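You operate a simulated robot arm through the tools that you are given. There is no shell and no other tool. Be economical: measure what you need, move in short steps, check, and stop when the job is done.

Carry out the task below with a simulated robot arm. There is one attempt and no reset: what you move stays moved.

TASK
Set the roughness meter on the sample block, then put the block back.
Fine: run the meter on it, press SET, and swing the arm out again.
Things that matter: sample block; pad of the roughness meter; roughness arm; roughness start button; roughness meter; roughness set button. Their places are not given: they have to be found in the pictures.

It is judged by the outcome, as a careful person would: the job done as asked, and still so three seconds after it is handed in. It fails if anything else is knocked over, pushed out of place, dropped, spilled or broken.

THE ROBOT
A 6-joint arm with a two-finger parallel gripper, fixed in place. Base frame: the origin is at the foot of the arm, x ahead of it, y to its left, z up; the work surface is at about z = 800. Lengths are in mm, angles in rad, forces in N, time in s.
With the tool pointing down near the work surface it reaches from about 240 to 640 mm from the base axis. Its first joint turns from -1.152 to 1.152 rad. Payload 2.7 kg.
Tool frame: the origin (TCP) lies between the finger pads and is the grasp point; the fingertips stand 23 mm ahead of it; z points along the fingers, y is the line along which they close. The gripper opens to 94 mm. The fingers are 38 mm wide and 10 mm thick; the gripper's body (54 by 96 mm) begins 39 mm behind the TCP.
Orientation is told as [roll, pitch, yaw] about the base's x, y, z axes, in that order, counted from this pose: with the fingers straight down and closing along the base's y, the tool's x points along the base's -x, its y along +y and its z along -z.

THE INTERFACE
- The arm moves only by the tool arm_command. Its argument "series" is a list of rows, each a list of 7 numbers: the shift along the tool's x, y, z in m, then the turn, a rotation vector about the tool's x, y, z in degrees, then the gripper command, from -1 (fully open) to 1 (shut), values between in proportion. In form: [[x, y, z, rx, ry, rz, hand], ...]. A call has 1 to 8 rows; each row shifts and turns the commanded pose from where the row before left it, along the tool's axes as they then stand. A row lasts 0.2 s, in which the tool goes at most 50 mm and 0.15 rad; a call with a longer step from one row to the next is refused whole, and so is a gripper value outside its range. A pose out of reach is approached as far as the arm can. The call stops where the force on the tool passes 40 N (or 10 N more than at its start, if that is more) or the arm is blocked; 0.2 s more then pass. The fingers move at their own pace (about 45 mm/s each) and stop on an object; they squeeze with about 40 N. The grip force told is the motor's: it shows also when the fingers shut on nothing. Time passes only in rows, and 0.2 s behind the last, so rows that do not move let the fingers close. It gives the time, the measured TCP pose, the force on the tool (base axes), the opening and the grip force at its end, in the units of the frame above (readings bear some noise).
- Cameras (640 x 400 px; columns grow to the right, rows downward): "scene" is fixed at [85.9, -436.3, 1411.9]; the picture's right is [0.69, -0.72, 0.00], its down [-0.43, -0.41, -0.80] and it looks along [0.58, 0.55, -0.60] (base axes); focal length 343 px, centre (320, 200). "wrist" rides on the gripper at [-39, 0, -44] in the tool frame; the picture's right is [0.00, -1.00, 0.00], its down [0.97, 0.00, -0.24] and it looks along [0.24, 0.00, 0.97] (tool axes); focal length 218 px, centre (320, 200).
- capture(camera): a new picture of that camera. No time passes.
- probe_pixels(camera, pixels): for up to 12 pixels [column, row] of the newest picture of that camera ("zoom" is the newest enlarged one), the place [x, y, z] in the base frame of the surface seen there, good to about 2 mm, but the place of the scene camera against the robot may be out by one fixed shift of up to 18 mm in any direction. No time passes.
- enlarge(camera, box): a new picture of the part [left, top, right, bottom] of that camera's present view, enlarged. No time passes.
- finish_job(): hands the job in; it is judged then, once.

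Work in short steps. Measure before you move; look again where a grasp or a placing could have gone wrong, and mend it. You have 80 turns and 54 pictures in all, those below and enlarged ones among them. Open the gripper and draw the arm clear of the work before you hand the job in, unless the task says otherwise; then end with one line.

The tools are called after "Emit:" as name(argument=value, ...) on one line, values as JSON. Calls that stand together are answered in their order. arm_command: Moves the arm, as the interface text tells. Its arguments: {"type":"object","properties":{"series":{"type":"array"}},"required":["series"]} The other tools are called the same way: capture (camera) takes a picture; probe_pixels (camera, pixels) gives the place of the surface under pixels of a picture; enlarge (camera, box) takes an enlarged picture of a part of a camera's view; finish_job () hands the job in.

At the start:

```text
t: 0.0
ee_pos: [368.2, 106.3, 1152.4]
ee_rot: [0.0, -0.001, 0.002]
wrist_force: [0.8, -0.3, 0.3]
width: 94.2
gripper_force: 0.0
```

scene: 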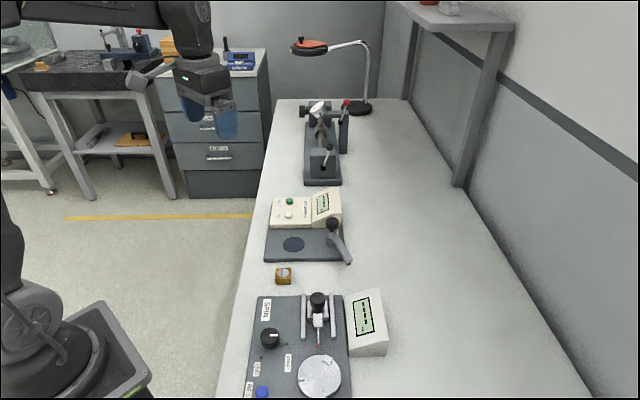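
wrist: 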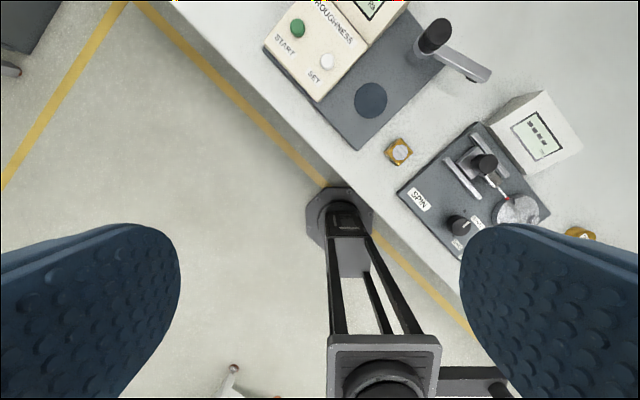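

The roughness meter is around scene (305,225) and a small block at (283,276). I enlarge both views to read the details.

Emit:
enlarge(camera="scene", box=[240, 170, 380, 300])

Emit:
enlarge(camera="wrist", box=[240, 0, 600, 250])

```text
3.08 times, centred on (310, 235) of scene
```

zoom: 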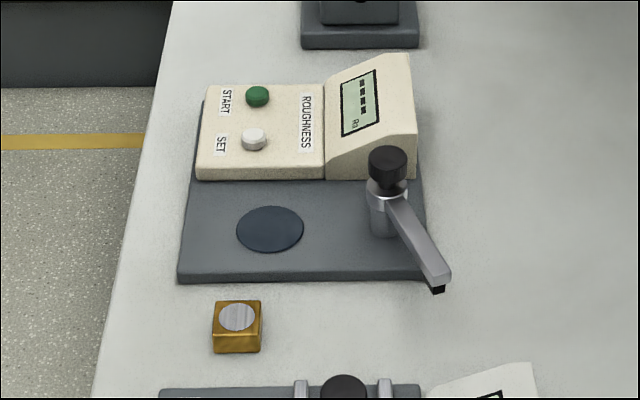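

```text
1.60 times, centred on (420, 125) of wrist
```

zoom: 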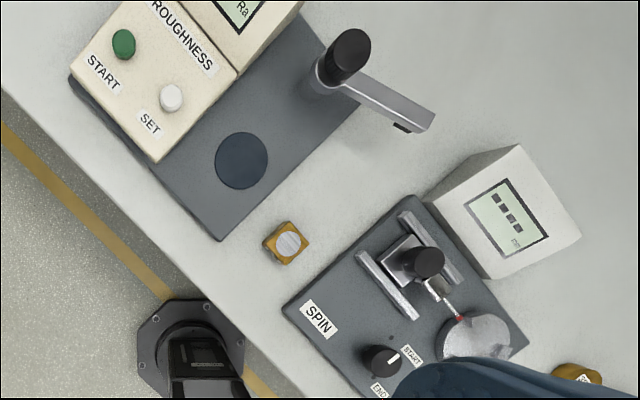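

Now I probe the key points in the wrist zoom: pad, block corners, arm knob, arm tip, buttons.

Emit:
probe_pixels(camera="zoom", pixels=[[241, 160], [288, 241], [288, 223], [308, 240], [283, 263], [264, 243], [350, 48], [330, 75], [425, 118], [403, 127], [125, 42], [172, 95]])

Emit:
probe_pixels(camera="zoom", pixels=[[218, 236], [215, 160], [267, 160], [360, 110], [378, 88], [415, 130], [434, 112], [355, 85], [575, 372], [200, 120], [270, 280], [410, 108]])

```text
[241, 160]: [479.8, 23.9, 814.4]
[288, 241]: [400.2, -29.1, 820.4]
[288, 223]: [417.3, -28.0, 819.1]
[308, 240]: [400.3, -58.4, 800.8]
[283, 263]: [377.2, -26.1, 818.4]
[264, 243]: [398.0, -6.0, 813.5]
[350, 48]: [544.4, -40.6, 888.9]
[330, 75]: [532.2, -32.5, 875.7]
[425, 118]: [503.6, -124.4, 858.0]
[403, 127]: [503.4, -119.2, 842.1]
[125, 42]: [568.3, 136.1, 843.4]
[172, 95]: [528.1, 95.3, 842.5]
```

```text
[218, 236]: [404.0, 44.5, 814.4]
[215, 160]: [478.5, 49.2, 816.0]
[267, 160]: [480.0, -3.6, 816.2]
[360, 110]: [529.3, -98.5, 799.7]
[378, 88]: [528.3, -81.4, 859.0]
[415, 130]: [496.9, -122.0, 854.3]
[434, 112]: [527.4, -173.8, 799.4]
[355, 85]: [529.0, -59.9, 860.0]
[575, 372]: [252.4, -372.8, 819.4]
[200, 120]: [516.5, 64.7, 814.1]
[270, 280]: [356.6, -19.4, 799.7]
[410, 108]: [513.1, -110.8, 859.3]
```

Block top centre is near (400,-29,820) and pad near (480,24,815). I move nearer, above the block, for a closer look.

Emit:
arm_command(series=[[0, -0.045, 0.01, 0, 0, 0, -1], [0, -0.045, 0.02, 0, 0, 0, -1], [-0.01, -0.045, 0.02, 0, 0, 0, -1], [0, 0, 0.045, 0, 0, 0, -1], [0, 0, 0.045, 0, 0, 0, -1], [0, 0, 0, 0, 0, 0, -1]])

Emit:
capture(camera="wrist")

```text
refused: row 3 steps farther than a row can; nothing moved
```

```text
49 pictures are left
```

wrist: 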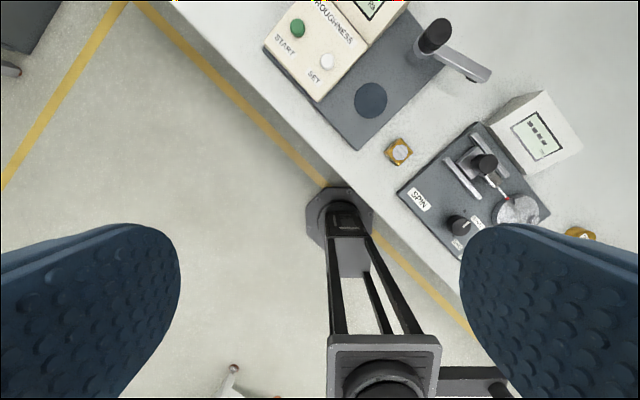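

The third row came to 50.2 mm, a touch over the limit; I repeat with shorter steps.

Emit:
arm_command(series=[[0, -0.045, 0.01, 0, 0, 0, -1], [0, -0.045, 0.015, 0, 0, 0, -1], [0, -0.045, 0.015, 0, 0, 0, -1], [0, 0, 0.045, 0, 0, 0, -1], [0, 0, 0.045, 0, 0, 0, -1], [0, 0, 0, 0, 0, 0, -1]])

Emit:
capture(camera="wrist")

```text
t: 1.4
ee_pos: [368.4, -28.0, 1019.7]
ee_rot: [0.004, 0.0, 0.0]
wrist_force: [0.9, -1.3, -0.3]
width: 94.0
gripper_force: 0.1
```

```text
48 pictures are left
```

wrist: 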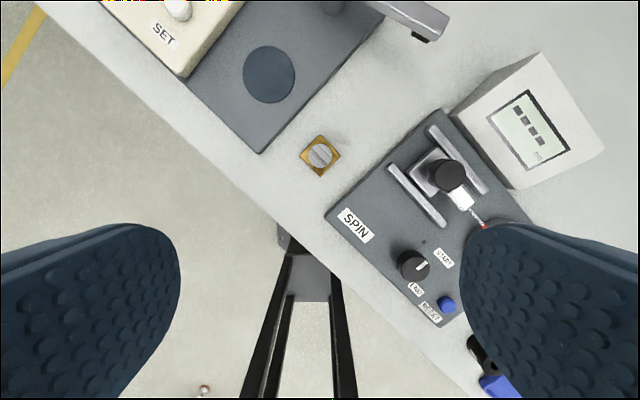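

Emit:
enlarge(camera="wrist", box=[280, 125, 360, 185])

```text
6.67 times, centred on (320, 155) of wrist
```

zoom: 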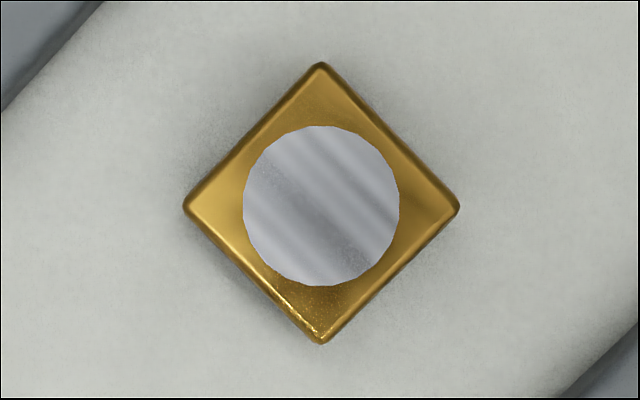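

Emit:
probe_pixels(camera="zoom", pixels=[[320, 70], [452, 207], [320, 337], [191, 207], [321, 206], [60, 60], [30, 85], [560, 200]])

Emit:
probe_pixels(camera="wrist", pixels=[[269, 75], [243, 75], [295, 75], [269, 47], [269, 102], [260, 153], [383, 15], [187, 76], [330, 4], [430, 28], [422, 38], [446, 18]])

```text
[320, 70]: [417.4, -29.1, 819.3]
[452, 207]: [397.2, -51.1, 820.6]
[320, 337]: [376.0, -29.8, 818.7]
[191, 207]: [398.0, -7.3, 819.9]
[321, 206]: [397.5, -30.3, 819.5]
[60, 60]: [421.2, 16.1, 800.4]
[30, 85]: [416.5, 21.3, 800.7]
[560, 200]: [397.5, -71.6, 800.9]
```

```text
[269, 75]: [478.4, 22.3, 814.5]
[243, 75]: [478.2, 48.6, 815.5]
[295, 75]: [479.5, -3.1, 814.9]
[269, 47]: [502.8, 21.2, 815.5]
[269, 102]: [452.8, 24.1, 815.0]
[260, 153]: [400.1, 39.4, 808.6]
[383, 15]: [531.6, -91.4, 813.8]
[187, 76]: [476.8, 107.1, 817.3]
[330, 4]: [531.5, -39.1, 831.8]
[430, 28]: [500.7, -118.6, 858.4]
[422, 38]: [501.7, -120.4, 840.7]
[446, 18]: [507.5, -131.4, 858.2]
```

Block centre is (397.3,-29.5), a 30 mm square turned 45°, with its top at 820. I centre over it and turn -45° so the fingers close along (1,-1), clear of both plates.

Emit:
arm_command(series=[[-0.029, -0.0015, 0, 0, 0, 0, -1], [0, 0, 0.02, 0, 0, -7.5, -1], [0, 0, 0.02, 0, 0, -7.5, -1], [0, 0, 0.02, 0, 0, -7.5, -1], [0, 0, 0.02, 0, 0, -7.5, -1], [0, 0, 0.02, 0, 0, -7.5, -1], [0, 0, 0.02, 0, 0, -7.5, -1], [0, 0, 0, 0, 0, 0, -1]])

Emit:
capture(camera="wrist")

```text
t: 3.2
ee_pos: [396.0, -30.4, 900.9]
ee_rot: [0.0, 0.0, 0.787]
wrist_force: [-0.1, 0.0, -0.2]
width: 94.0
gripper_force: 0.1
```

```text
46 pictures are left
```

wrist: 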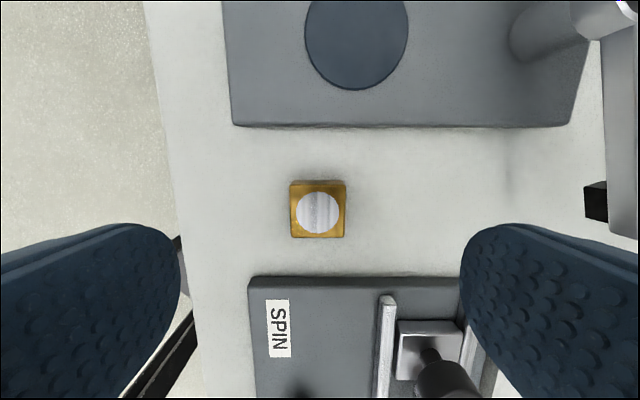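

Emit:
probe_pixels(camera="wrist", pixels=[[292, 187], [343, 187], [292, 234], [343, 234], [318, 212], [356, 35], [408, 35], [305, 35], [595, 200], [420, 60]])

Emit:
arm_command(series=[[-0.0015, 0, 0.025, 0, 0, 0, -1], [0, 0, 0.025, 0, 0, 0, -1], [0, 0, 0.013, 0, 0, 0, -1], [0, 0, 0, 0, 0, 0, -1]])

```text
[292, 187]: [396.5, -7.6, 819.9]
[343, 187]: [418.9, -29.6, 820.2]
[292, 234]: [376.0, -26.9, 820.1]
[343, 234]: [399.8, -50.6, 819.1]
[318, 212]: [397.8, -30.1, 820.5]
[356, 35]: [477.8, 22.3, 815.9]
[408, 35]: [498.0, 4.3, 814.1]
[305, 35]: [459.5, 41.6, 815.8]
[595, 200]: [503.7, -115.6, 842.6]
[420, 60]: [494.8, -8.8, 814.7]
```

```text
t: 4.2
ee_pos: [397.6, -27.8, 838.1]
ee_rot: [-0.001, -0.002, 0.785]
wrist_force: [0.7, 0.8, -1.1]
width: 94.1
gripper_force: 0.1
```

Position agrees with the block; I descend the last 12 mm and close.

Emit:
arm_command(series=[[0, 0, 0.012, 0, 0, 0, -1], [0, 0, 0, 0, 0, 0, 0], [0, 0, 0, 0, 0, 0, 1], [0, 0, 0, 0, 0, 0, 1], [0, 0, 0, 0, 0, 0, 1], [0, 0, 0, 0, 0, 0, 1]])

Emit:
capture(camera="wrist")

```text
t: 5.6
ee_pos: [397.8, -28.7, 826.1]
ee_rot: [0.0, 0.0, 0.785]
wrist_force: [-0.1, 1.2, -0.1]
width: 33.4
gripper_force: 40.1
```

```text
45 pictures are left
```

wrist: 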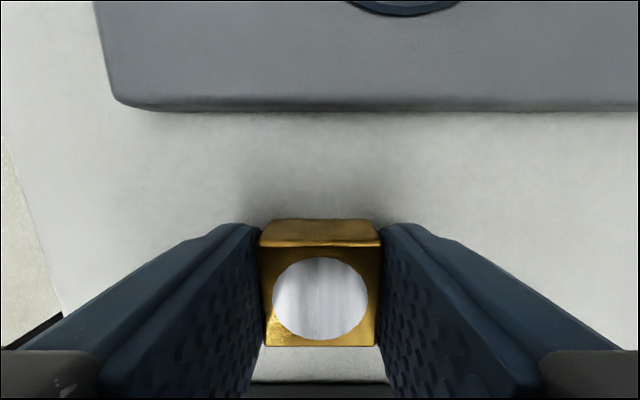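

The block is gripped (33 mm, 40 N). I lift 35 mm and carry it over the pad at (478,22.4).

Emit:
arm_command(series=[[0, 0, -0.035, 0, 0, 0, 1], [-0.031, -0.007, 0, 0, 0, 0, 1], [-0.031, -0.007, 0, 0, 0, 0, 1], [-0.031, -0.007, 0, 0, 0, 0, 1], [0, 0, 0, 0, 0, 0, 1], [0, 0, 0, 0, 0, 0, 1]])

Emit:
capture(camera="scene")

```text
t: 7.0
ee_pos: [479.3, 21.8, 861.6]
ee_rot: [0.0, 0.002, 0.787]
wrist_force: [0.9, -0.3, 0.0]
width: 0.4
gripper_force: 40.4
```

```text
44 pictures are left
```

scene: 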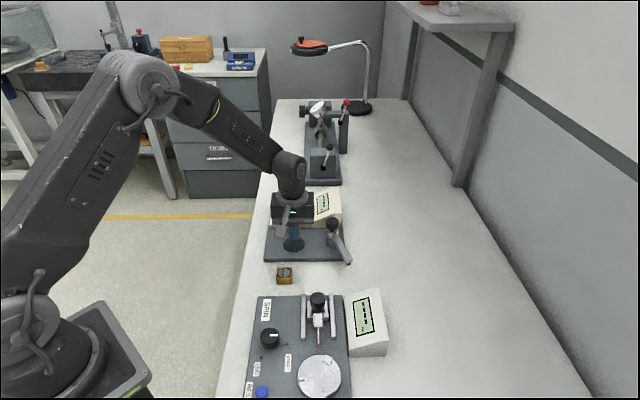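

The fingers shut to 0.4 mm: the block slipped and still stands at scene (284,275). I open, go back above it and re-measure.

Emit:
arm_command(series=[[0, 0, -0.02, 0, 0, 0, 0], [0.031, 0.007, -0.02, 0, 0, 0, -1], [0.031, 0.007, 0, 0, 0, 0, -1], [0.031, 0.007, 0, 0, 0, 0, -1], [0, 0, 0, 0, 0, 0, -1], [0, 0, 0, 0, 0, 0, -1]])

Emit:
enlarge(camera="wrist", box=[240, 150, 400, 250])

Emit:
enlarge(camera="scene", box=[250, 250, 320, 300])

```text
t: 8.4
ee_pos: [398.4, -28.4, 902.6]
ee_rot: [0.001, -0.002, 0.785]
wrist_force: [0.5, 1.2, -0.2]
width: 94.1
gripper_force: 0.0
```

```text
4.00 times, centred on (320, 200) of wrist
```

zoom: 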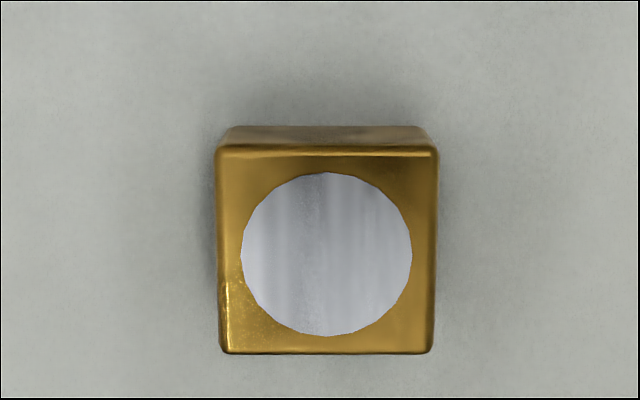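

```text
8.00 times, centred on (285, 275) of scene
```

zoom: 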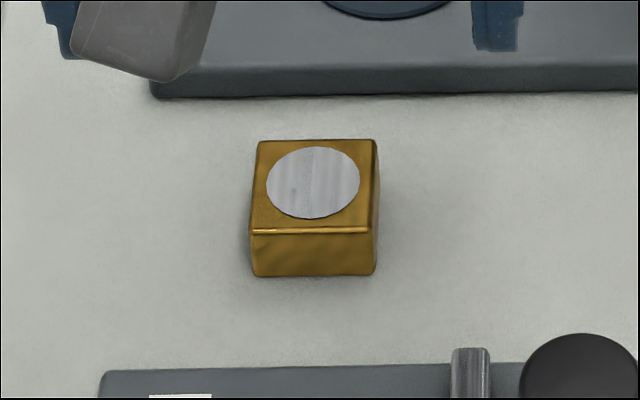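

Block is upright and hardly moved. I re-grip a bit deeper with a longer squeeze and lift slowly; first I probe its position.

Emit:
capture(camera="wrist")

Emit:
probe_pixels(camera="wrist", pixels=[[295, 189], [347, 189], [296, 236], [346, 236], [321, 213], [280, 213], [360, 213]])

Emit:
arm_command(series=[[0, 0, 0.03, 0, 0, 0, -1], [0, 0, 0.03, 0, 0, 0, -0.6], [0, 0, 0.012, 0, 0, 0, -0.4], [0, 0, 0, 0, 0, 0, -0.2], [0, 0, 0, 0, 0, 0, -0.2]])

```text
41 pictures are left
```

wrist: 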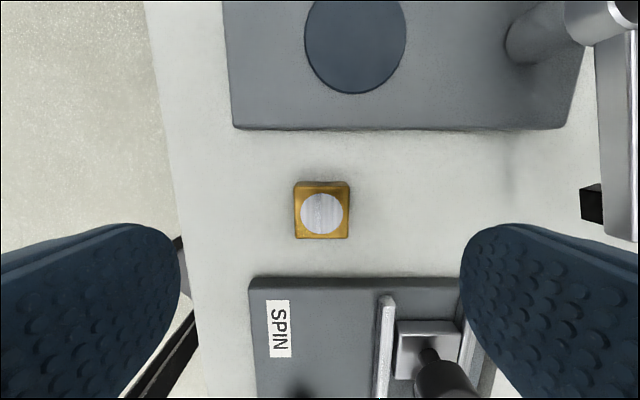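

```text
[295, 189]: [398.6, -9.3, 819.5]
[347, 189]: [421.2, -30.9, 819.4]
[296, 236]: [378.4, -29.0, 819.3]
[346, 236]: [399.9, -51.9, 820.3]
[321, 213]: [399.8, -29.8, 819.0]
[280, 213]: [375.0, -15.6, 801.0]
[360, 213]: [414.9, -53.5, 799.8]
```

```text
t: 9.6
ee_pos: [396.1, -28.6, 829.8]
ee_rot: [0.001, 0.0, 0.788]
wrist_force: [-0.6, -0.4, -0.2]
width: 56.4
gripper_force: 0.0
```

Emit:
arm_command(series=[[-0.001, 0, 0.005, 0, 0, 0, 0.2], [0, 0, 0, 0, 0, 0, 1], [0, 0, 0, 0, 0, 0, 1], [0, 0, 0, 0, 0, 0, 1], [0, 0, 0, 0, 0, 0, 1], [0, 0, -0.003, 0, 0, 0, 1], [0, 0, -0.004, 0, 0, 0, 1], [0, 0, -0.004, 0, 0, 0, 1]])

Emit:
capture(camera="wrist")

```text
t: 11.4
ee_pos: [399.0, -28.9, 834.7]
ee_rot: [0.001, -0.001, 0.785]
wrist_force: [-0.5, -0.4, -1.9]
width: 33.5
gripper_force: 40.1
```

```text
40 pictures are left
```

wrist: 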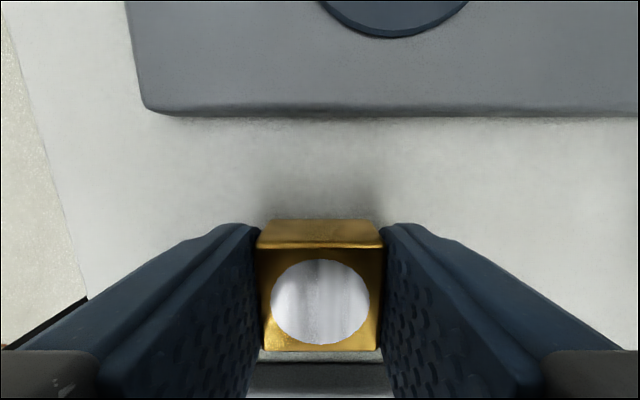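

The block is lifting with the fingers (force -1.9 N, same place in view). I carry on lifting gently.

Emit:
arm_command(series=[[0, 0, -0.004, 0, 0, 0, 1], [0, 0, -0.005, 0, 0, 0, 1], [0, 0, -0.005, 0, 0, 0, 1], [0, 0, -0.005, 0, 0, 0, 1], [0, 0, -0.003, 0, 0, 0, 1], [0, 0, 0, 0, 0, 0, 1]])

Emit:
capture(camera="wrist")

```text
t: 12.8
ee_pos: [397.8, -27.9, 857.5]
ee_rot: [0.002, 0.0, 0.786]
wrist_force: [-0.2, -0.1, -1.9]
width: 33.6
gripper_force: 39.7
```

```text
39 pictures are left
```

wrist: 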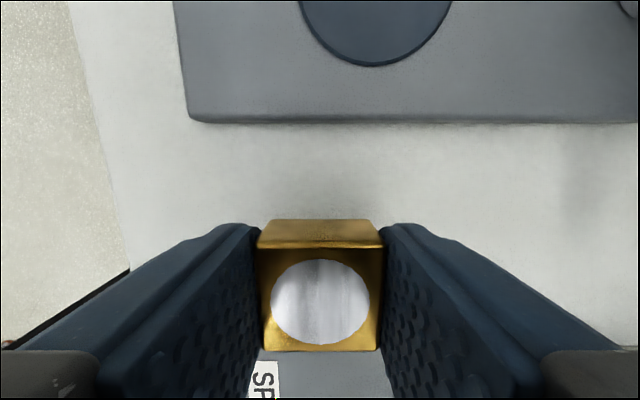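

Held well. I carry it to above the pad in small smooth steps.

Emit:
arm_command(series=[[-0.006, -0.0013, 0, 0, 0, 0, 1], [-0.013, -0.003, 0, 0, 0, 0, 1], [-0.018, -0.004, 0, 0, 0, 0, 1], [-0.018, -0.004, 0, 0, 0, 0, 1], [-0.018, -0.004, 0, 0, 0, 0, 1], [-0.013, -0.003, 0, 0, 0, 0, 1], [-0.006, -0.0012, 0, 0, 0, 0, 1], [0, 0, 0, 0, 0, 0, 1]])

Emit:
capture(camera="wrist")

```text
t: 14.6
ee_pos: [477.5, 23.2, 857.6]
ee_rot: [0.002, 0.0, 0.785]
wrist_force: [-1.0, 0.6, -2.0]
width: 33.7
gripper_force: 40.1
```

```text
38 pictures are left
```

wrist: 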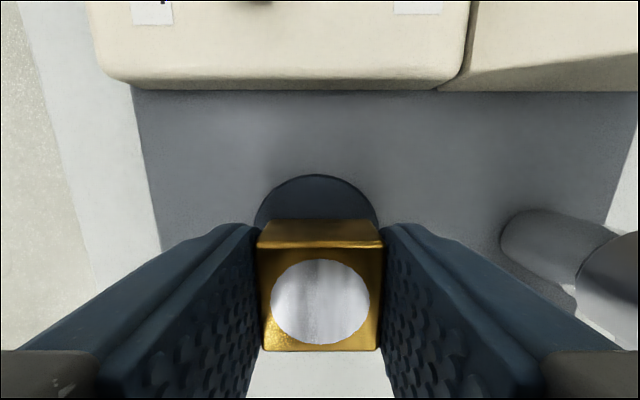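

Centred over the pad. I lower it ~17 mm gently until contact shows.

Emit:
arm_command(series=[[0, 0, 0.005, 0, 0, 0, 1], [0, 0, 0.005, 0, 0, 0, 1], [0, 0, 0.004, 0, 0, 0, 1], [0, 0, 0.002, 0, 0, 0, 1], [0, 0, 0, 0, 0, 0, 1]])

Emit:
arm_command(series=[[0, 0, 0.001, 0, 0, 0, 1], [0, 0, 0, 0, 0, 0, 1]])

Emit:
capture(camera="wrist")

```text
t: 15.8
ee_pos: [478.8, 23.0, 841.5]
ee_rot: [-0.002, 0.0, 0.788]
wrist_force: [0.0, 0.2, -1.8]
width: 33.5
gripper_force: 39.3
```

```text
t: 16.4
ee_pos: [478.0, 22.7, 840.1]
ee_rot: [0.001, -0.001, 0.785]
wrist_force: [0.1, 0.6, -2.0]
width: 33.6
gripper_force: 39.8
```

```text
37 pictures are left
```

wrist: 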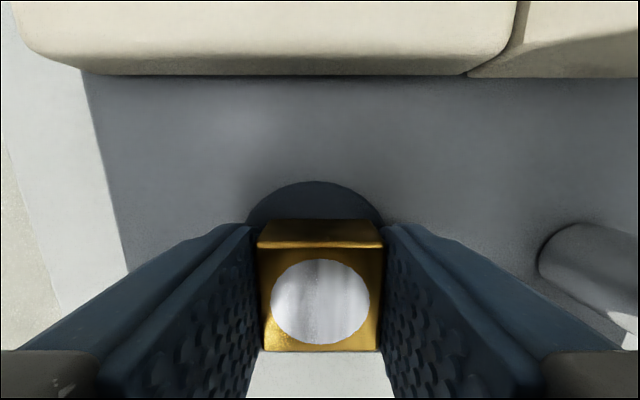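

Emit:
arm_command(series=[[0, 0, 0.001, 0, 0, 0, 1], [0, 0, 0, 0, 0, 0, 1]])

```text
t: 17.0
ee_pos: [477.4, 22.5, 839.2]
ee_rot: [0.001, -0.001, 0.784]
wrist_force: [0.2, -0.3, -1.4]
width: 33.9
gripper_force: 39.5
```

Emit:
arm_command(series=[[0, 0, 0.001, 0, 0, 0, 1], [0, 0, 0, 0, 0, 0, 1]])

```text
t: 17.6
ee_pos: [477.9, 22.3, 837.9]
ee_rot: [-0.001, -0.003, 0.784]
wrist_force: [0.3, 0.3, -1.7]
width: 33.6
gripper_force: 40.1
```

Emit:
enlarge(camera="scene", box=[255, 205, 345, 265])

```text
6.67 times, centred on (300, 235) of scene
```

zoom: 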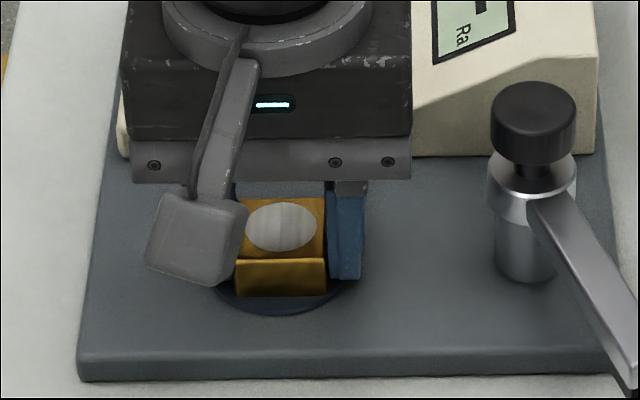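

The block is within a millimetre or so of the pad. One more small step.

Emit:
arm_command(series=[[0, 0, 0.001, 0, 0, 0, 1], [0, 0, 0, 0, 0, 0, 1]])

```text
t: 18.2
ee_pos: [476.6, 22.9, 839.0]
ee_rot: [-0.001, -0.002, 0.786]
wrist_force: [-3.1, 0.4, 9.5]
width: 33.5
gripper_force: 40.2
```

Contact now (9.5 N upward). I open partly and raise straight up.

Emit:
arm_command(series=[[0, 0, -0.001, 0, 0, 0, 0.2], [0, 0, 0, 0, 0, 0, 0], [0, 0, 0, 0, 0, 0, -0.2], [0, 0, -0.02, 0, 0, 0, -0.2], [0, 0, -0.04, 0, 0, 0, -0.2], [0, 0, -0.04, 0, 0, 0, -0.2], [0, 0, 0, 0, 0, 0, -0.2]])

Emit:
capture(camera="wrist")

Emit:
enlarge(camera="scene", box=[240, 170, 380, 300])

```text
t: 19.8
ee_pos: [477.0, 22.0, 938.9]
ee_rot: [0.001, 0.002, 0.788]
wrist_force: [0.4, 0.3, -0.6]
width: 56.5
gripper_force: 0.0
```

```text
35 pictures are left
```

wrist: 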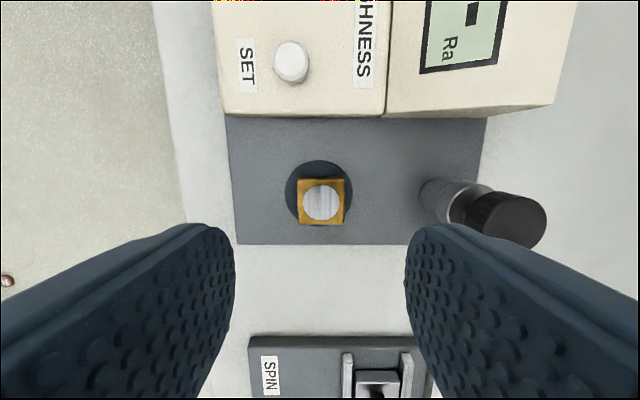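

```text
3.08 times, centred on (310, 235) of scene
```

zoom: 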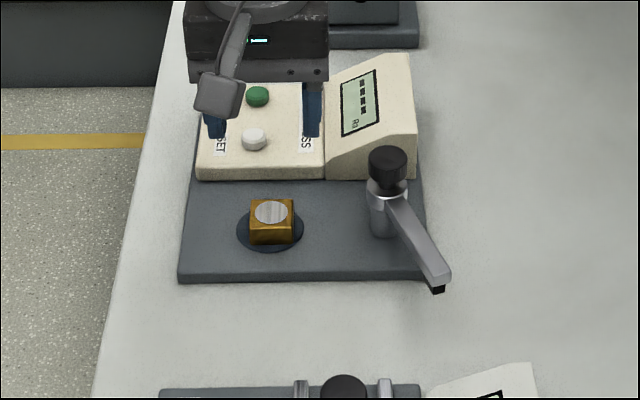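

The block stands on the pad. I probe its top and the knob from the wrist view, and arm points from the scene view to find the fixed shift.

Emit:
probe_pixels(camera="wrist", pixels=[[322, 202], [301, 182], [343, 182], [319, 165], [289, 193], [291, 62], [510, 215], [470, 200], [545, 215]])

Emit:
probe_pixels(camera="zoom", pixels=[[271, 211], [387, 155], [375, 192], [400, 203], [420, 238], [440, 275], [437, 287], [420, 258], [398, 228], [254, 135], [257, 94], [447, 278]])

```text
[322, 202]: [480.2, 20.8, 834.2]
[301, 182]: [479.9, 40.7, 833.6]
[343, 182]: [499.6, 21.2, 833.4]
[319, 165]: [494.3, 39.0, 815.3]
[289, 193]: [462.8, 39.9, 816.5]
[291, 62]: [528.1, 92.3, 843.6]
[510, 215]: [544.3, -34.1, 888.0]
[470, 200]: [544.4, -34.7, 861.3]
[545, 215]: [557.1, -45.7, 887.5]
```

```text
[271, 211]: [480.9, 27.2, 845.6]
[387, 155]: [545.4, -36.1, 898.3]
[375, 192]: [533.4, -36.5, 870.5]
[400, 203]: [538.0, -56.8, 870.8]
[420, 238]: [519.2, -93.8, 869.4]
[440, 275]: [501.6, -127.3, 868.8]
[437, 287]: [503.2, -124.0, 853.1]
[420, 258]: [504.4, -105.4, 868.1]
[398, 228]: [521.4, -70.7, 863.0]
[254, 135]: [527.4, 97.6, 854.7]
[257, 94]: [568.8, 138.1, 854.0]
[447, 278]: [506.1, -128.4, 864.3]
```

The block top is centred at (480,21), within 2 mm of the pad centre. The scene view is offset about (0,+4,+11). Before planning the arm swing, I check the gray box hanging on the gripper (zoom (220,97)), the display box height and the pivot.

Emit:
probe_pixels(camera="zoom", pixels=[[205, 95], [220, 75], [215, 115], [238, 95], [230, 45], [400, 60], [330, 90], [402, 155], [371, 160], [387, 183], [398, 215], [418, 190]])

Emit:
enlarge(camera="scene", box=[250, 140, 350, 210])

```text
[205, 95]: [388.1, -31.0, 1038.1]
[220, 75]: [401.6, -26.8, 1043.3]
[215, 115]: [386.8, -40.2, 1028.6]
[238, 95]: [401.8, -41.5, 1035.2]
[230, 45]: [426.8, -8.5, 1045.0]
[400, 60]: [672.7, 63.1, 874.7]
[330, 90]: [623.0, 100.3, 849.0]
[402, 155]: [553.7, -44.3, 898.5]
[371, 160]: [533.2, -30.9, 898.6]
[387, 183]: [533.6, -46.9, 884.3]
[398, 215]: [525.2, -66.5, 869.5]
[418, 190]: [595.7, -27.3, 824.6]
```

```text
5.71 times, centred on (300, 175) of scene
```

zoom: 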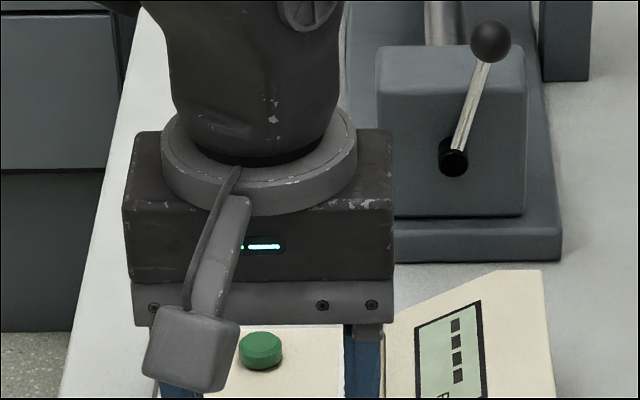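

The hanging box is ~90 mm above the TCP, so it clears everything. Pivot ≈ (545,-42), arm ≈ 95 mm long pointing at -116.5°, top at 859. I move above it at radius 62 with fingers straddling it (40 mm open), and look.

Emit:
arm_command(series=[[0.0187, -0.0377, 0, 0, 0, 0, 0.15], [0.0187, -0.0377, 0, 0, 0, 0, 0.15], [0.0186, -0.0376, 0, 0, 0, 0, 0.15], [0, 0, 0, 0, 0, -6.2, 0.15], [0, 0, 0, 0, 0, -6.2, 0.15], [0, 0, 0, 0, 0, -6.1, 0.15], [0, 0, 0.02, 0, 0, 0, 0.15], [0, 0, 0, 0, 0, 0, 0.15]])

Emit:
capture(camera="wrist")

Emit:
enlarge(camera="scene", box=[270, 170, 410, 290])

```text
t: 21.6
ee_pos: [517.9, -96.3, 918.1]
ee_rot: [0.0, -0.003, 1.109]
wrist_force: [0.4, -0.7, 0.2]
width: 39.8
gripper_force: 0.0
```

```text
32 pictures are left
```

wrist: 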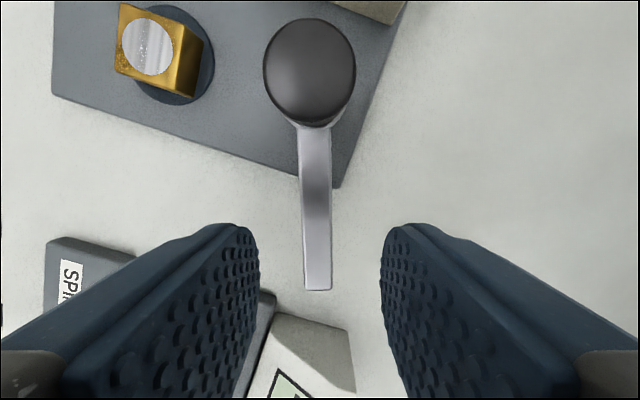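

```text
3.33 times, centred on (340, 230) of scene
```

zoom: 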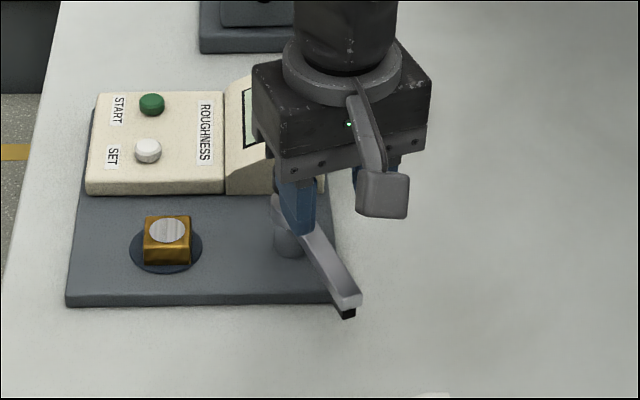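

Emit:
probe_pixels(camera="wrist", pixels=[[309, 70], [268, 70], [352, 70], [309, 22], [309, 118], [315, 150], [317, 280], [301, 200], [331, 200], [318, 288]])

```text
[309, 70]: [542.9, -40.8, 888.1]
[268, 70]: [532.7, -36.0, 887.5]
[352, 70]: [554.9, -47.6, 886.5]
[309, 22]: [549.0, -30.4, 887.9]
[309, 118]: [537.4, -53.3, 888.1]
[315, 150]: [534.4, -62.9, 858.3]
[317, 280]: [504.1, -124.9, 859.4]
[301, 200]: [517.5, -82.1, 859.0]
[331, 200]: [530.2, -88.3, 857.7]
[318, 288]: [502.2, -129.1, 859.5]
```

Pivot is (543,-41.5) and the arm points at -115°; the fingers straddle it. I descend 48 mm (tips to ~847, above stylus level) and narrow the opening to about 22 mm.

Emit:
arm_command(series=[[0, 0.001, 0.02, 0, 0, 0, 0.15], [0, 0, 0.02, 0, 0, 0, 0.15], [0, 0, 0.008, 0, 0, 0, 0.35], [0, 0, 0, 0, 0, 0, 0.5], [0, 0, 0, 0, 0, 0, 0.5]])

Emit:
capture(camera="wrist")

```text
t: 22.8
ee_pos: [516.9, -96.6, 870.6]
ee_rot: [0.001, 0.0, 1.108]
wrist_force: [-0.1, -0.1, 0.7]
width: 23.5
gripper_force: 0.0
```

```text
30 pictures are left
```

wrist: 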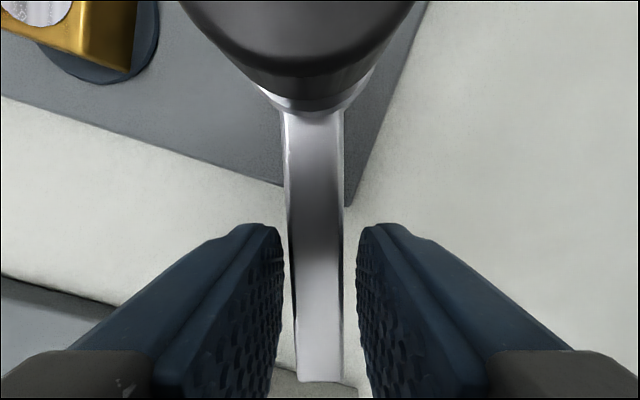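

The arm sits neatly between the fingers. I swing it the first 52° clockwise about the pivot.

Emit:
arm_command(series=[[-0.0002, 0.005, 0, 0, 0, 4.7, 0.5], [-0.0005, 0.00796, 0, 0, 0, 7.5, 0.5], [-0.0005, 0.00796, 0, 0, 0, 7.5, 0.5], [-0.0005, 0.00796, 0, 0, 0, 7.5, 0.5], [-0.0005, 0.00796, 0, 0, 0, 7.5, 0.5], [-0.0005, 0.00796, 0, 0, 0, 7.5, 0.5], [-0.0005, 0.00796, 0, 0, 0, 7.5, 0.5]])

Emit:
capture(camera="wrist")

```text
t: 24.4
ee_pos: [484.6, -55.5, 871.1]
ee_rot: [0.002, -0.002, 0.24]
wrist_force: [0.0, -0.5, 0.3]
width: 23.4
gripper_force: 0.0
```

```text
29 pictures are left
```

wrist: 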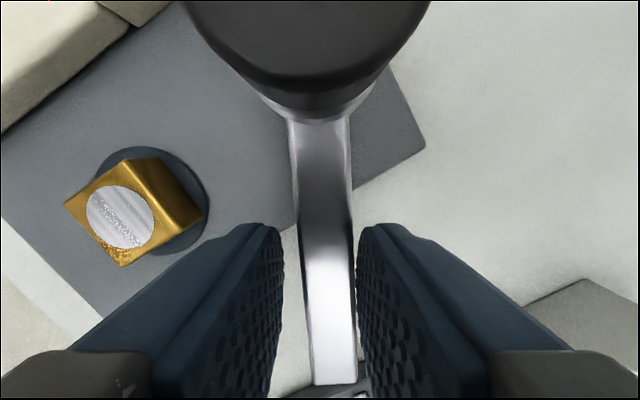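

The arm follows. Next 45°, then I check against the block.

Emit:
arm_command(series=[[-0.0005, 0.00796, 0, 0, 0, 7.5, 0.5], [-0.0005, 0.00796, 0, 0, 0, 7.5, 0.5], [-0.0005, 0.00796, 0, 0, 0, 7.5, 0.5], [-0.0005, 0.00796, 0, 0, 0, 7.5, 0.5], [-0.0005, 0.00796, 0, 0, 0, 7.5, 0.5], [-0.0005, 0.00796, 0, 0, 0, 7.5, 0.5], [-0.0002, 0.005, 0, 0, 0, 4.7, 0.5]])

Emit:
capture(camera="wrist")

Emit:
enlarge(camera="scene", box=[240, 170, 380, 300])

```text
t: 26.0
ee_pos: [494.7, -5.9, 872.0]
ee_rot: [0.001, 0.001, -0.628]
wrist_force: [0.4, 0.5, -0.1]
width: 23.9
gripper_force: 0.3
```

```text
28 pictures are left
```

wrist: 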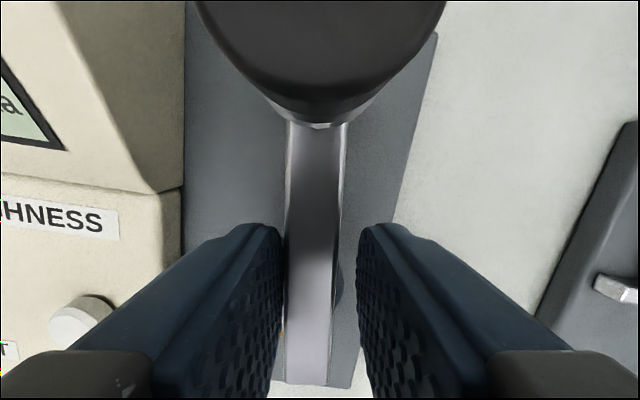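

```text
3.08 times, centred on (310, 235) of scene
```

zoom: 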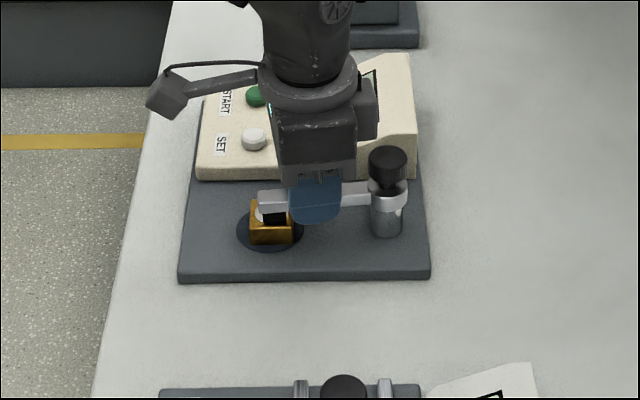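

The arm tip is over the block. I probe the arm axis to see how far it is from the block centre.

Emit:
probe_pixels(camera="wrist", pixels=[[317, 140], [308, 370], [290, 370], [326, 370], [285, 345], [306, 380]])

Emit:
probe_pixels(camera="zoom", pixels=[[262, 193], [262, 207], [274, 218], [270, 240], [275, 192], [355, 188], [252, 208], [286, 213]])

```text
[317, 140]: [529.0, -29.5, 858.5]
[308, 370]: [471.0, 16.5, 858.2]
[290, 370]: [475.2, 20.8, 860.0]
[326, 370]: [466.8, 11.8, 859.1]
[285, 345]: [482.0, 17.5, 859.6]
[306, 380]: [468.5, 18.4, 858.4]
```

```text
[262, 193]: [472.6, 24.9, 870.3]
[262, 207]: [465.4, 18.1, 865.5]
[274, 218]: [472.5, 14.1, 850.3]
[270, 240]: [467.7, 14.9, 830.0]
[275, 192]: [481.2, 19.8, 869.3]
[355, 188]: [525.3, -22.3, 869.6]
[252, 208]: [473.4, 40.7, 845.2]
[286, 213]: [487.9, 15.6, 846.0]
```

The arm is at 141°, the block centre at about 135°. I turn slowly 9° more and narrow the fingers to ~15 mm so they centre the arm at 135°.

Emit:
arm_command(series=[[-0.0001, 0.0032, 0, 0, 0, 3, 0.5], [-0.0001, 0.0032, 0, 0, 0, 3, 0.5], [-0.0001, 0.0032, 0, 0, 0, 3, 0.5], [0, 0, 0, 0, 0, 0, 0.6], [0, 0, 0, 0, 0, 0, 0.68], [0, 0, 0, 0, 0, 0, 0.68], [0, 0, 0, 0, 0, 0, 0.68]])

Emit:
capture(camera="wrist")

```text
t: 27.6
ee_pos: [500.2, 1.8, 871.3]
ee_rot: [0.0, 0.002, -0.785]
wrist_force: [-3.0, -0.3, -1.6]
width: 16.1
gripper_force: 1.4
```

```text
26 pictures are left
```

wrist: 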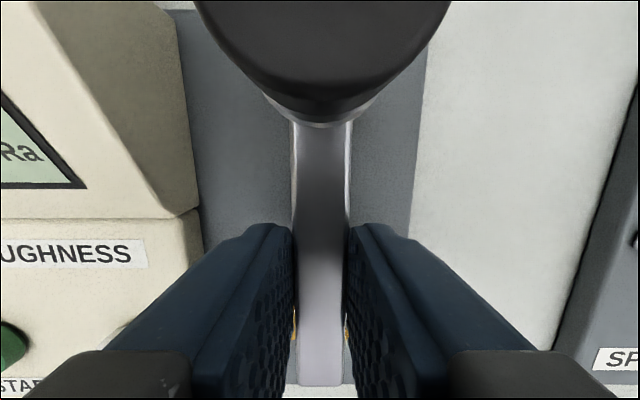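

The arm is centred over the block (block edges show equally at both sides, 295 and 345). I open and lift away.

Emit:
arm_command(series=[[0, 0, 0, 0, 0, 0, 0.5], [0, 0, 0, 0, 0, 0, 0.4], [0, 0, -0.015, 0, 0, 0, 0.4], [0, 0, -0.035, 0, 0, 0, 0.4], [0, 0, -0.04, 0, 0, 0, 0.4], [0, 0, 0, 0, 0, 0, 0.4]])

Emit:
capture(camera="wrist")

Emit:
enlarge(camera="scene", box=[240, 170, 380, 300])

```text
t: 29.0
ee_pos: [500.8, 0.9, 961.3]
ee_rot: [-0.002, 0.002, -0.782]
wrist_force: [-0.9, -0.2, -0.4]
width: 28.2
gripper_force: 0.0
```

```text
25 pictures are left
```

wrist: 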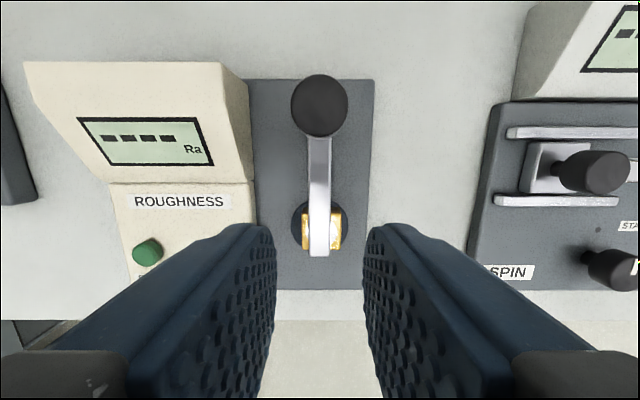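

```text
3.08 times, centred on (310, 235) of scene
```

zoom: 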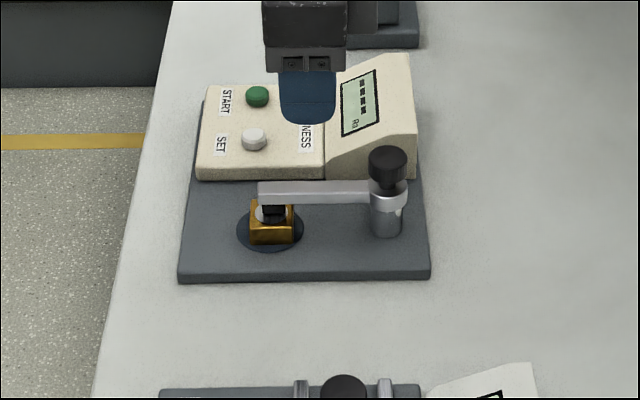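

Arm and stylus are over the disc; display reads "----". I close the fingers and move over START at about (568,135).

Emit:
probe_pixels(camera="wrist", pixels=[[148, 250], [140, 250], [156, 252], [125, 250], [175, 260]])

Emit:
arm_command(series=[[0.01175, 0.0356, 0, 0, 0, 0, 1], [0.01175, 0.0356, 0, 0, 0, 0, 1], [0.01175, 0.0356, 0, 0, 0, 0, 1], [0.01175, 0.0356, 0, 0, 0, 0, 1], [0, 0, 0.03, 0, 0, 0, 1], [0, 0, 0, 0, 0, 0, 1]])

Emit:
capture(camera="wrist")

```text
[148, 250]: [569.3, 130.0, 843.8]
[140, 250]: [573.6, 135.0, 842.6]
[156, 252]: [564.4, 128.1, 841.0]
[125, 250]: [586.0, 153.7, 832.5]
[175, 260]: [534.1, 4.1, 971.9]
```

```text
t: 30.4
ee_pos: [567.9, 136.2, 931.3]
ee_rot: [-0.001, 0.0, -0.783]
wrist_force: [0.9, -1.0, -0.3]
width: 0.4
gripper_force: 39.9
```

```text
23 pictures are left
```

wrist: 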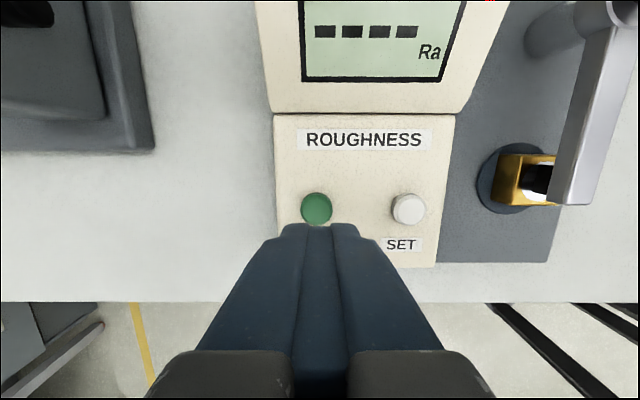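

Emit:
probe_pixels(camera="wrist", pixels=[[316, 208], [303, 208], [329, 208], [316, 195], [409, 209], [396, 209], [422, 209], [290, 200], [320, 215]])

```text
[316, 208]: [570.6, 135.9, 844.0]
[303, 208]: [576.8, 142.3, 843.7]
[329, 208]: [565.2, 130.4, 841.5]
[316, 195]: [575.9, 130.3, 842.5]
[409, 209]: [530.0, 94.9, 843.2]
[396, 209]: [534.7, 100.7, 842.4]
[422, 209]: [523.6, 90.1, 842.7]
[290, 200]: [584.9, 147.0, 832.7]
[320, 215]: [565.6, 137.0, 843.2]
```

START's top is at (570.5,136,844). I lower to just above it, then press in small steps.

Emit:
arm_command(series=[[-0.001, 0.001, 0.025, 0, 0, 0, 1], [0, 0, 0.025, 0, 0, 0, 1], [0, 0, 0.01, 0, 0, 0, 1], [0, 0, 0.003, 0, 0, 0, 1], [0, 0, 0.0015, 0, 0, 0, 1], [0, 0, 0.0015, 0, 0, 0, 1], [0, 0, 0, 0, 0, 0, 1]])

Emit:
capture(camera="wrist")

```text
t: 32.0
ee_pos: [570.1, 135.4, 865.3]
ee_rot: [0.002, -0.001, -0.782]
wrist_force: [-0.8, -0.2, 0.8]
width: 0.0
gripper_force: 39.9
```

```text
22 pictures are left
```

wrist: 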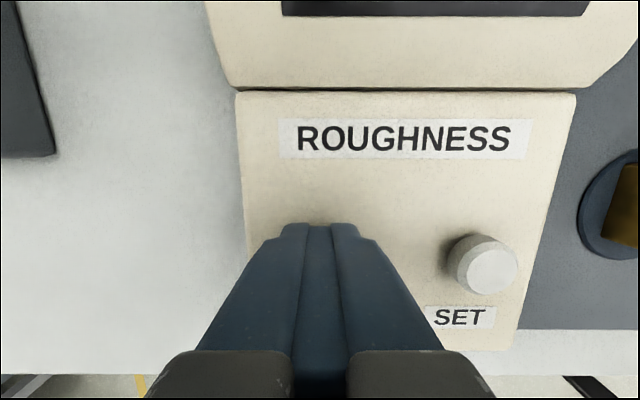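

Touching level, 0.8 N. I press on in 1 mm steps and then back off.

Emit:
arm_command(series=[[0, 0, 0.001, 0, 0, 0, 1], [0, 0, 0.001, 0, 0, 0, 1], [0, 0, 0, 0, 0, 0, 1]])

```text
t: 32.8
ee_pos: [568.5, 135.5, 862.8]
ee_rot: [0.002, 0.0, -0.782]
wrist_force: [0.2, -0.2, 0.8]
width: 0.0
gripper_force: 39.8
```

Emit:
arm_command(series=[[0, 0, 0.001, 0, 0, 0, 1], [0, 0, 0.001, 0, 0, 0, 1], [0, 0, 0, 0, 0, 0, 1]])

Emit:
enlarge(camera="scene", box=[250, 170, 370, 250])

```text
t: 33.6
ee_pos: [569.2, 136.2, 860.8]
ee_rot: [0.002, -0.002, -0.783]
wrist_force: [-0.4, -0.2, 2.0]
width: 0.1
gripper_force: 39.9
```

```text
5.00 times, centred on (310, 210) of scene
```

zoom: 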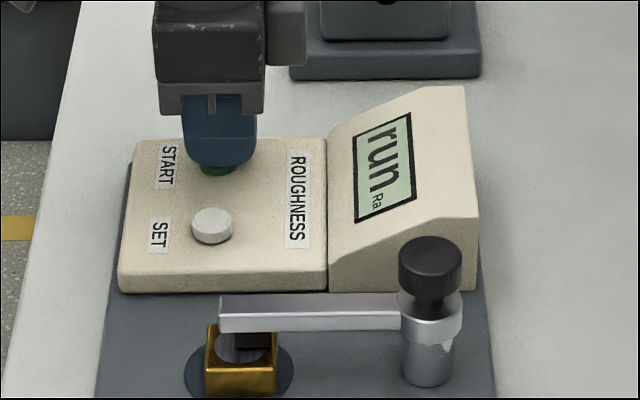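

Display shows "run". I lift off the button and wait for the result.

Emit:
arm_command(series=[[0, 0, -0.01, 0, 0, 0, 1], [0, 0, -0.03, 0, 0, 0, 1], [0, 0, 0, 0, 0, 0, 1], [0, 0, 0, 0, 0, 0, 1], [0, 0, 0, 0, 0, 0, 1], [0, 0, 0, 0, 0, 0, 1], [0, 0, 0, 0, 0, 0, 1], [0, 0, 0, 0, 0, 0, 1]])

Emit:
enlarge(camera="scene", box=[250, 170, 370, 250])

```text
t: 35.4
ee_pos: [569.0, 137.1, 902.2]
ee_rot: [0.0, 0.0, -0.783]
wrist_force: [0.1, -0.7, 0.0]
width: 0.0
gripper_force: 39.7
```

```text
5.00 times, centred on (310, 210) of scene
```

zoom: 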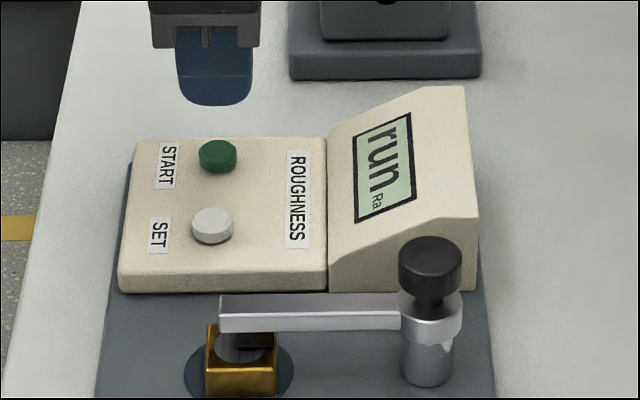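

Still "run". Meanwhile I move over SET at (529.5,95), staying high, and wait.

Emit:
arm_command(series=[[0, -0.0285, 0, 0, 0, 0, 1], [0, -0.0285, 0, 0, 0, 0, 1], [0, 0, 0, 0, 0, 0, 1], [0, 0, 0, 0, 0, 0, 1], [0, 0, 0, 0, 0, 0, 1], [0, 0, 0, 0, 0, 0, 1], [0, 0, 0, 0, 0, 0, 1], [0, 0, 0, 0, 0, 0, 1]])

Emit:
arm_command(series=[[0, 0, 0, 0, 0, 0, 1], [0, 0, 0, 0, 0, 0, 1], [0, 0, 0, 0, 0, 0, 1], [0, 0, 0, 0, 0, 0, 1], [0, 0, 0, 0, 0, 0, 1], [0, 0, 0, 0, 0, 0, 1], [0, 0, 0, 0, 0, 0, 1], [0, 0, 0, 0, 0, 0, 1]])

Emit:
enlarge(camera="scene", box=[250, 170, 370, 250])

```text
t: 37.2
ee_pos: [529.7, 95.4, 901.1]
ee_rot: [0.0, 0.0, -0.783]
wrist_force: [-0.6, -0.2, -0.4]
width: 0.0
gripper_force: 39.6
```

```text
t: 39.0
ee_pos: [528.3, 94.4, 901.3]
ee_rot: [0.002, -0.001, -0.784]
wrist_force: [0.0, 0.3, -1.0]
width: 0.1
gripper_force: 40.0
```

```text
5.00 times, centred on (310, 210) of scene
```

zoom: 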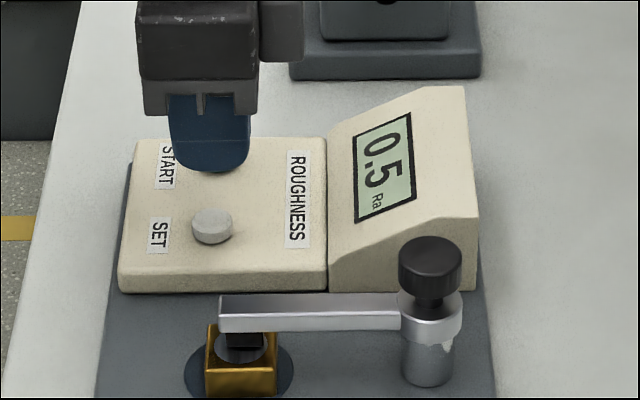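

The meter reads 0.5. I press SET the same way (TCP down to ~861).

Emit:
arm_command(series=[[0, 0, 0.02, 0, 0, 0, 1], [0, 0, 0.013, 0, 0, 0, 1], [0, 0, 0.003, 0, 0, 0, 1], [0, 0, 0.002, 0, 0, 0, 1], [0, 0, 0.001, 0, 0, 0, 1], [0, 0, 0.001, 0, 0, 0, 1], [0, 0, 0, 0, 0, 0, 1]])

Emit:
enlarge(camera="scene", box=[250, 170, 370, 250])

```text
t: 40.6
ee_pos: [529.5, 95.5, 861.9]
ee_rot: [0.002, -0.001, -0.785]
wrist_force: [0.0, -1.8, 1.3]
width: 0.0
gripper_force: 39.4
```

```text
5.00 times, centred on (310, 210) of scene
```

zoom: 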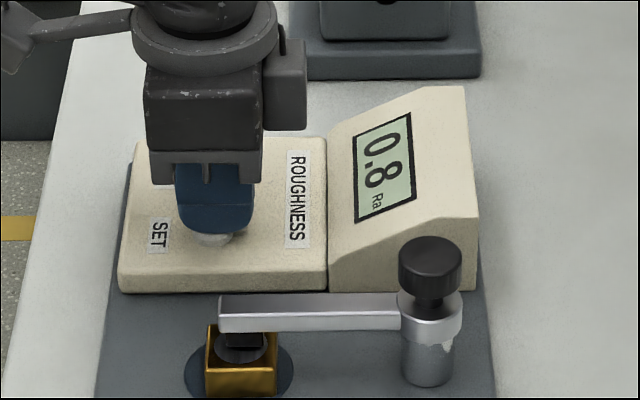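

The reading went from 0.5 to 0.8: SET took effect. I lift off, go above the arm again and open to 40 mm.

Emit:
arm_command(series=[[0, 0, -0.01, 0, 0, 0, 1], [0, 0, -0.045, 0, 0, 0, 1], [0, 0, -0.035, 0, 0, 0, 0.6], [-0.0153, -0.029, 0, 0, 0, 0, 0.15], [-0.0153, -0.029, 0, 0, 0, 0, 0.15], [-0.0153, -0.029, 0, 0, 0, 0, 0.15], [0, 0, 0, 0, 0, 0, 0.15]])

Emit:
capture(camera="wrist")

```text
t: 42.2
ee_pos: [500.6, 1.8, 952.0]
ee_rot: [0.0, 0.0, -0.783]
wrist_force: [-0.1, -0.4, 0.2]
width: 39.8
gripper_force: 0.2
```

```text
17 pictures are left
```

wrist: 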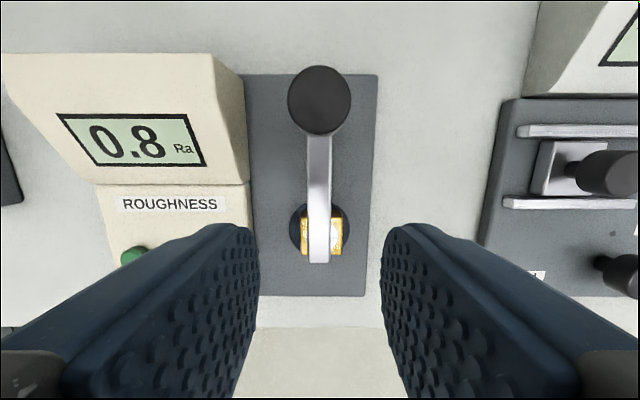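

The display holds 0.8 and the arm is between the fingers. I descend 81 mm and narrow to ~23 mm.

Emit:
arm_command(series=[[0, 0, 0.035, 0, 0, 0, 0.15], [0, 0, 0.03, 0, 0, 0, 0.15], [0, 0, 0.016, 0, 0, 0, 0.15], [0, 0, 0, 0, 0, 0, 0.5], [0, 0, 0, 0, 0, 0, 0.5]])

Emit:
capture(camera="wrist")

```text
t: 43.4
ee_pos: [500.4, 2.1, 870.1]
ee_rot: [0.003, 0.0, -0.783]
wrist_force: [-0.4, 0.0, 0.2]
width: 23.5
gripper_force: 0.1
```

```text
16 pictures are left
```

wrist: 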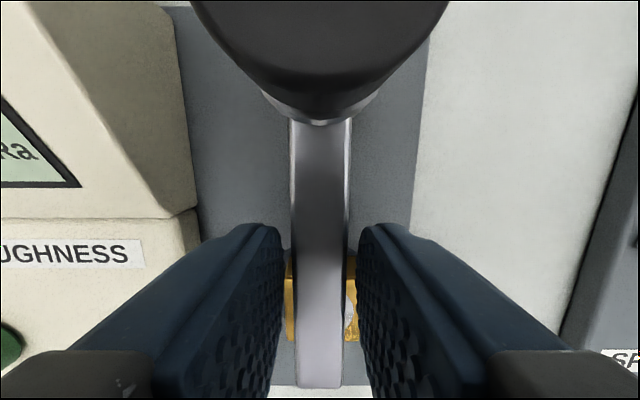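

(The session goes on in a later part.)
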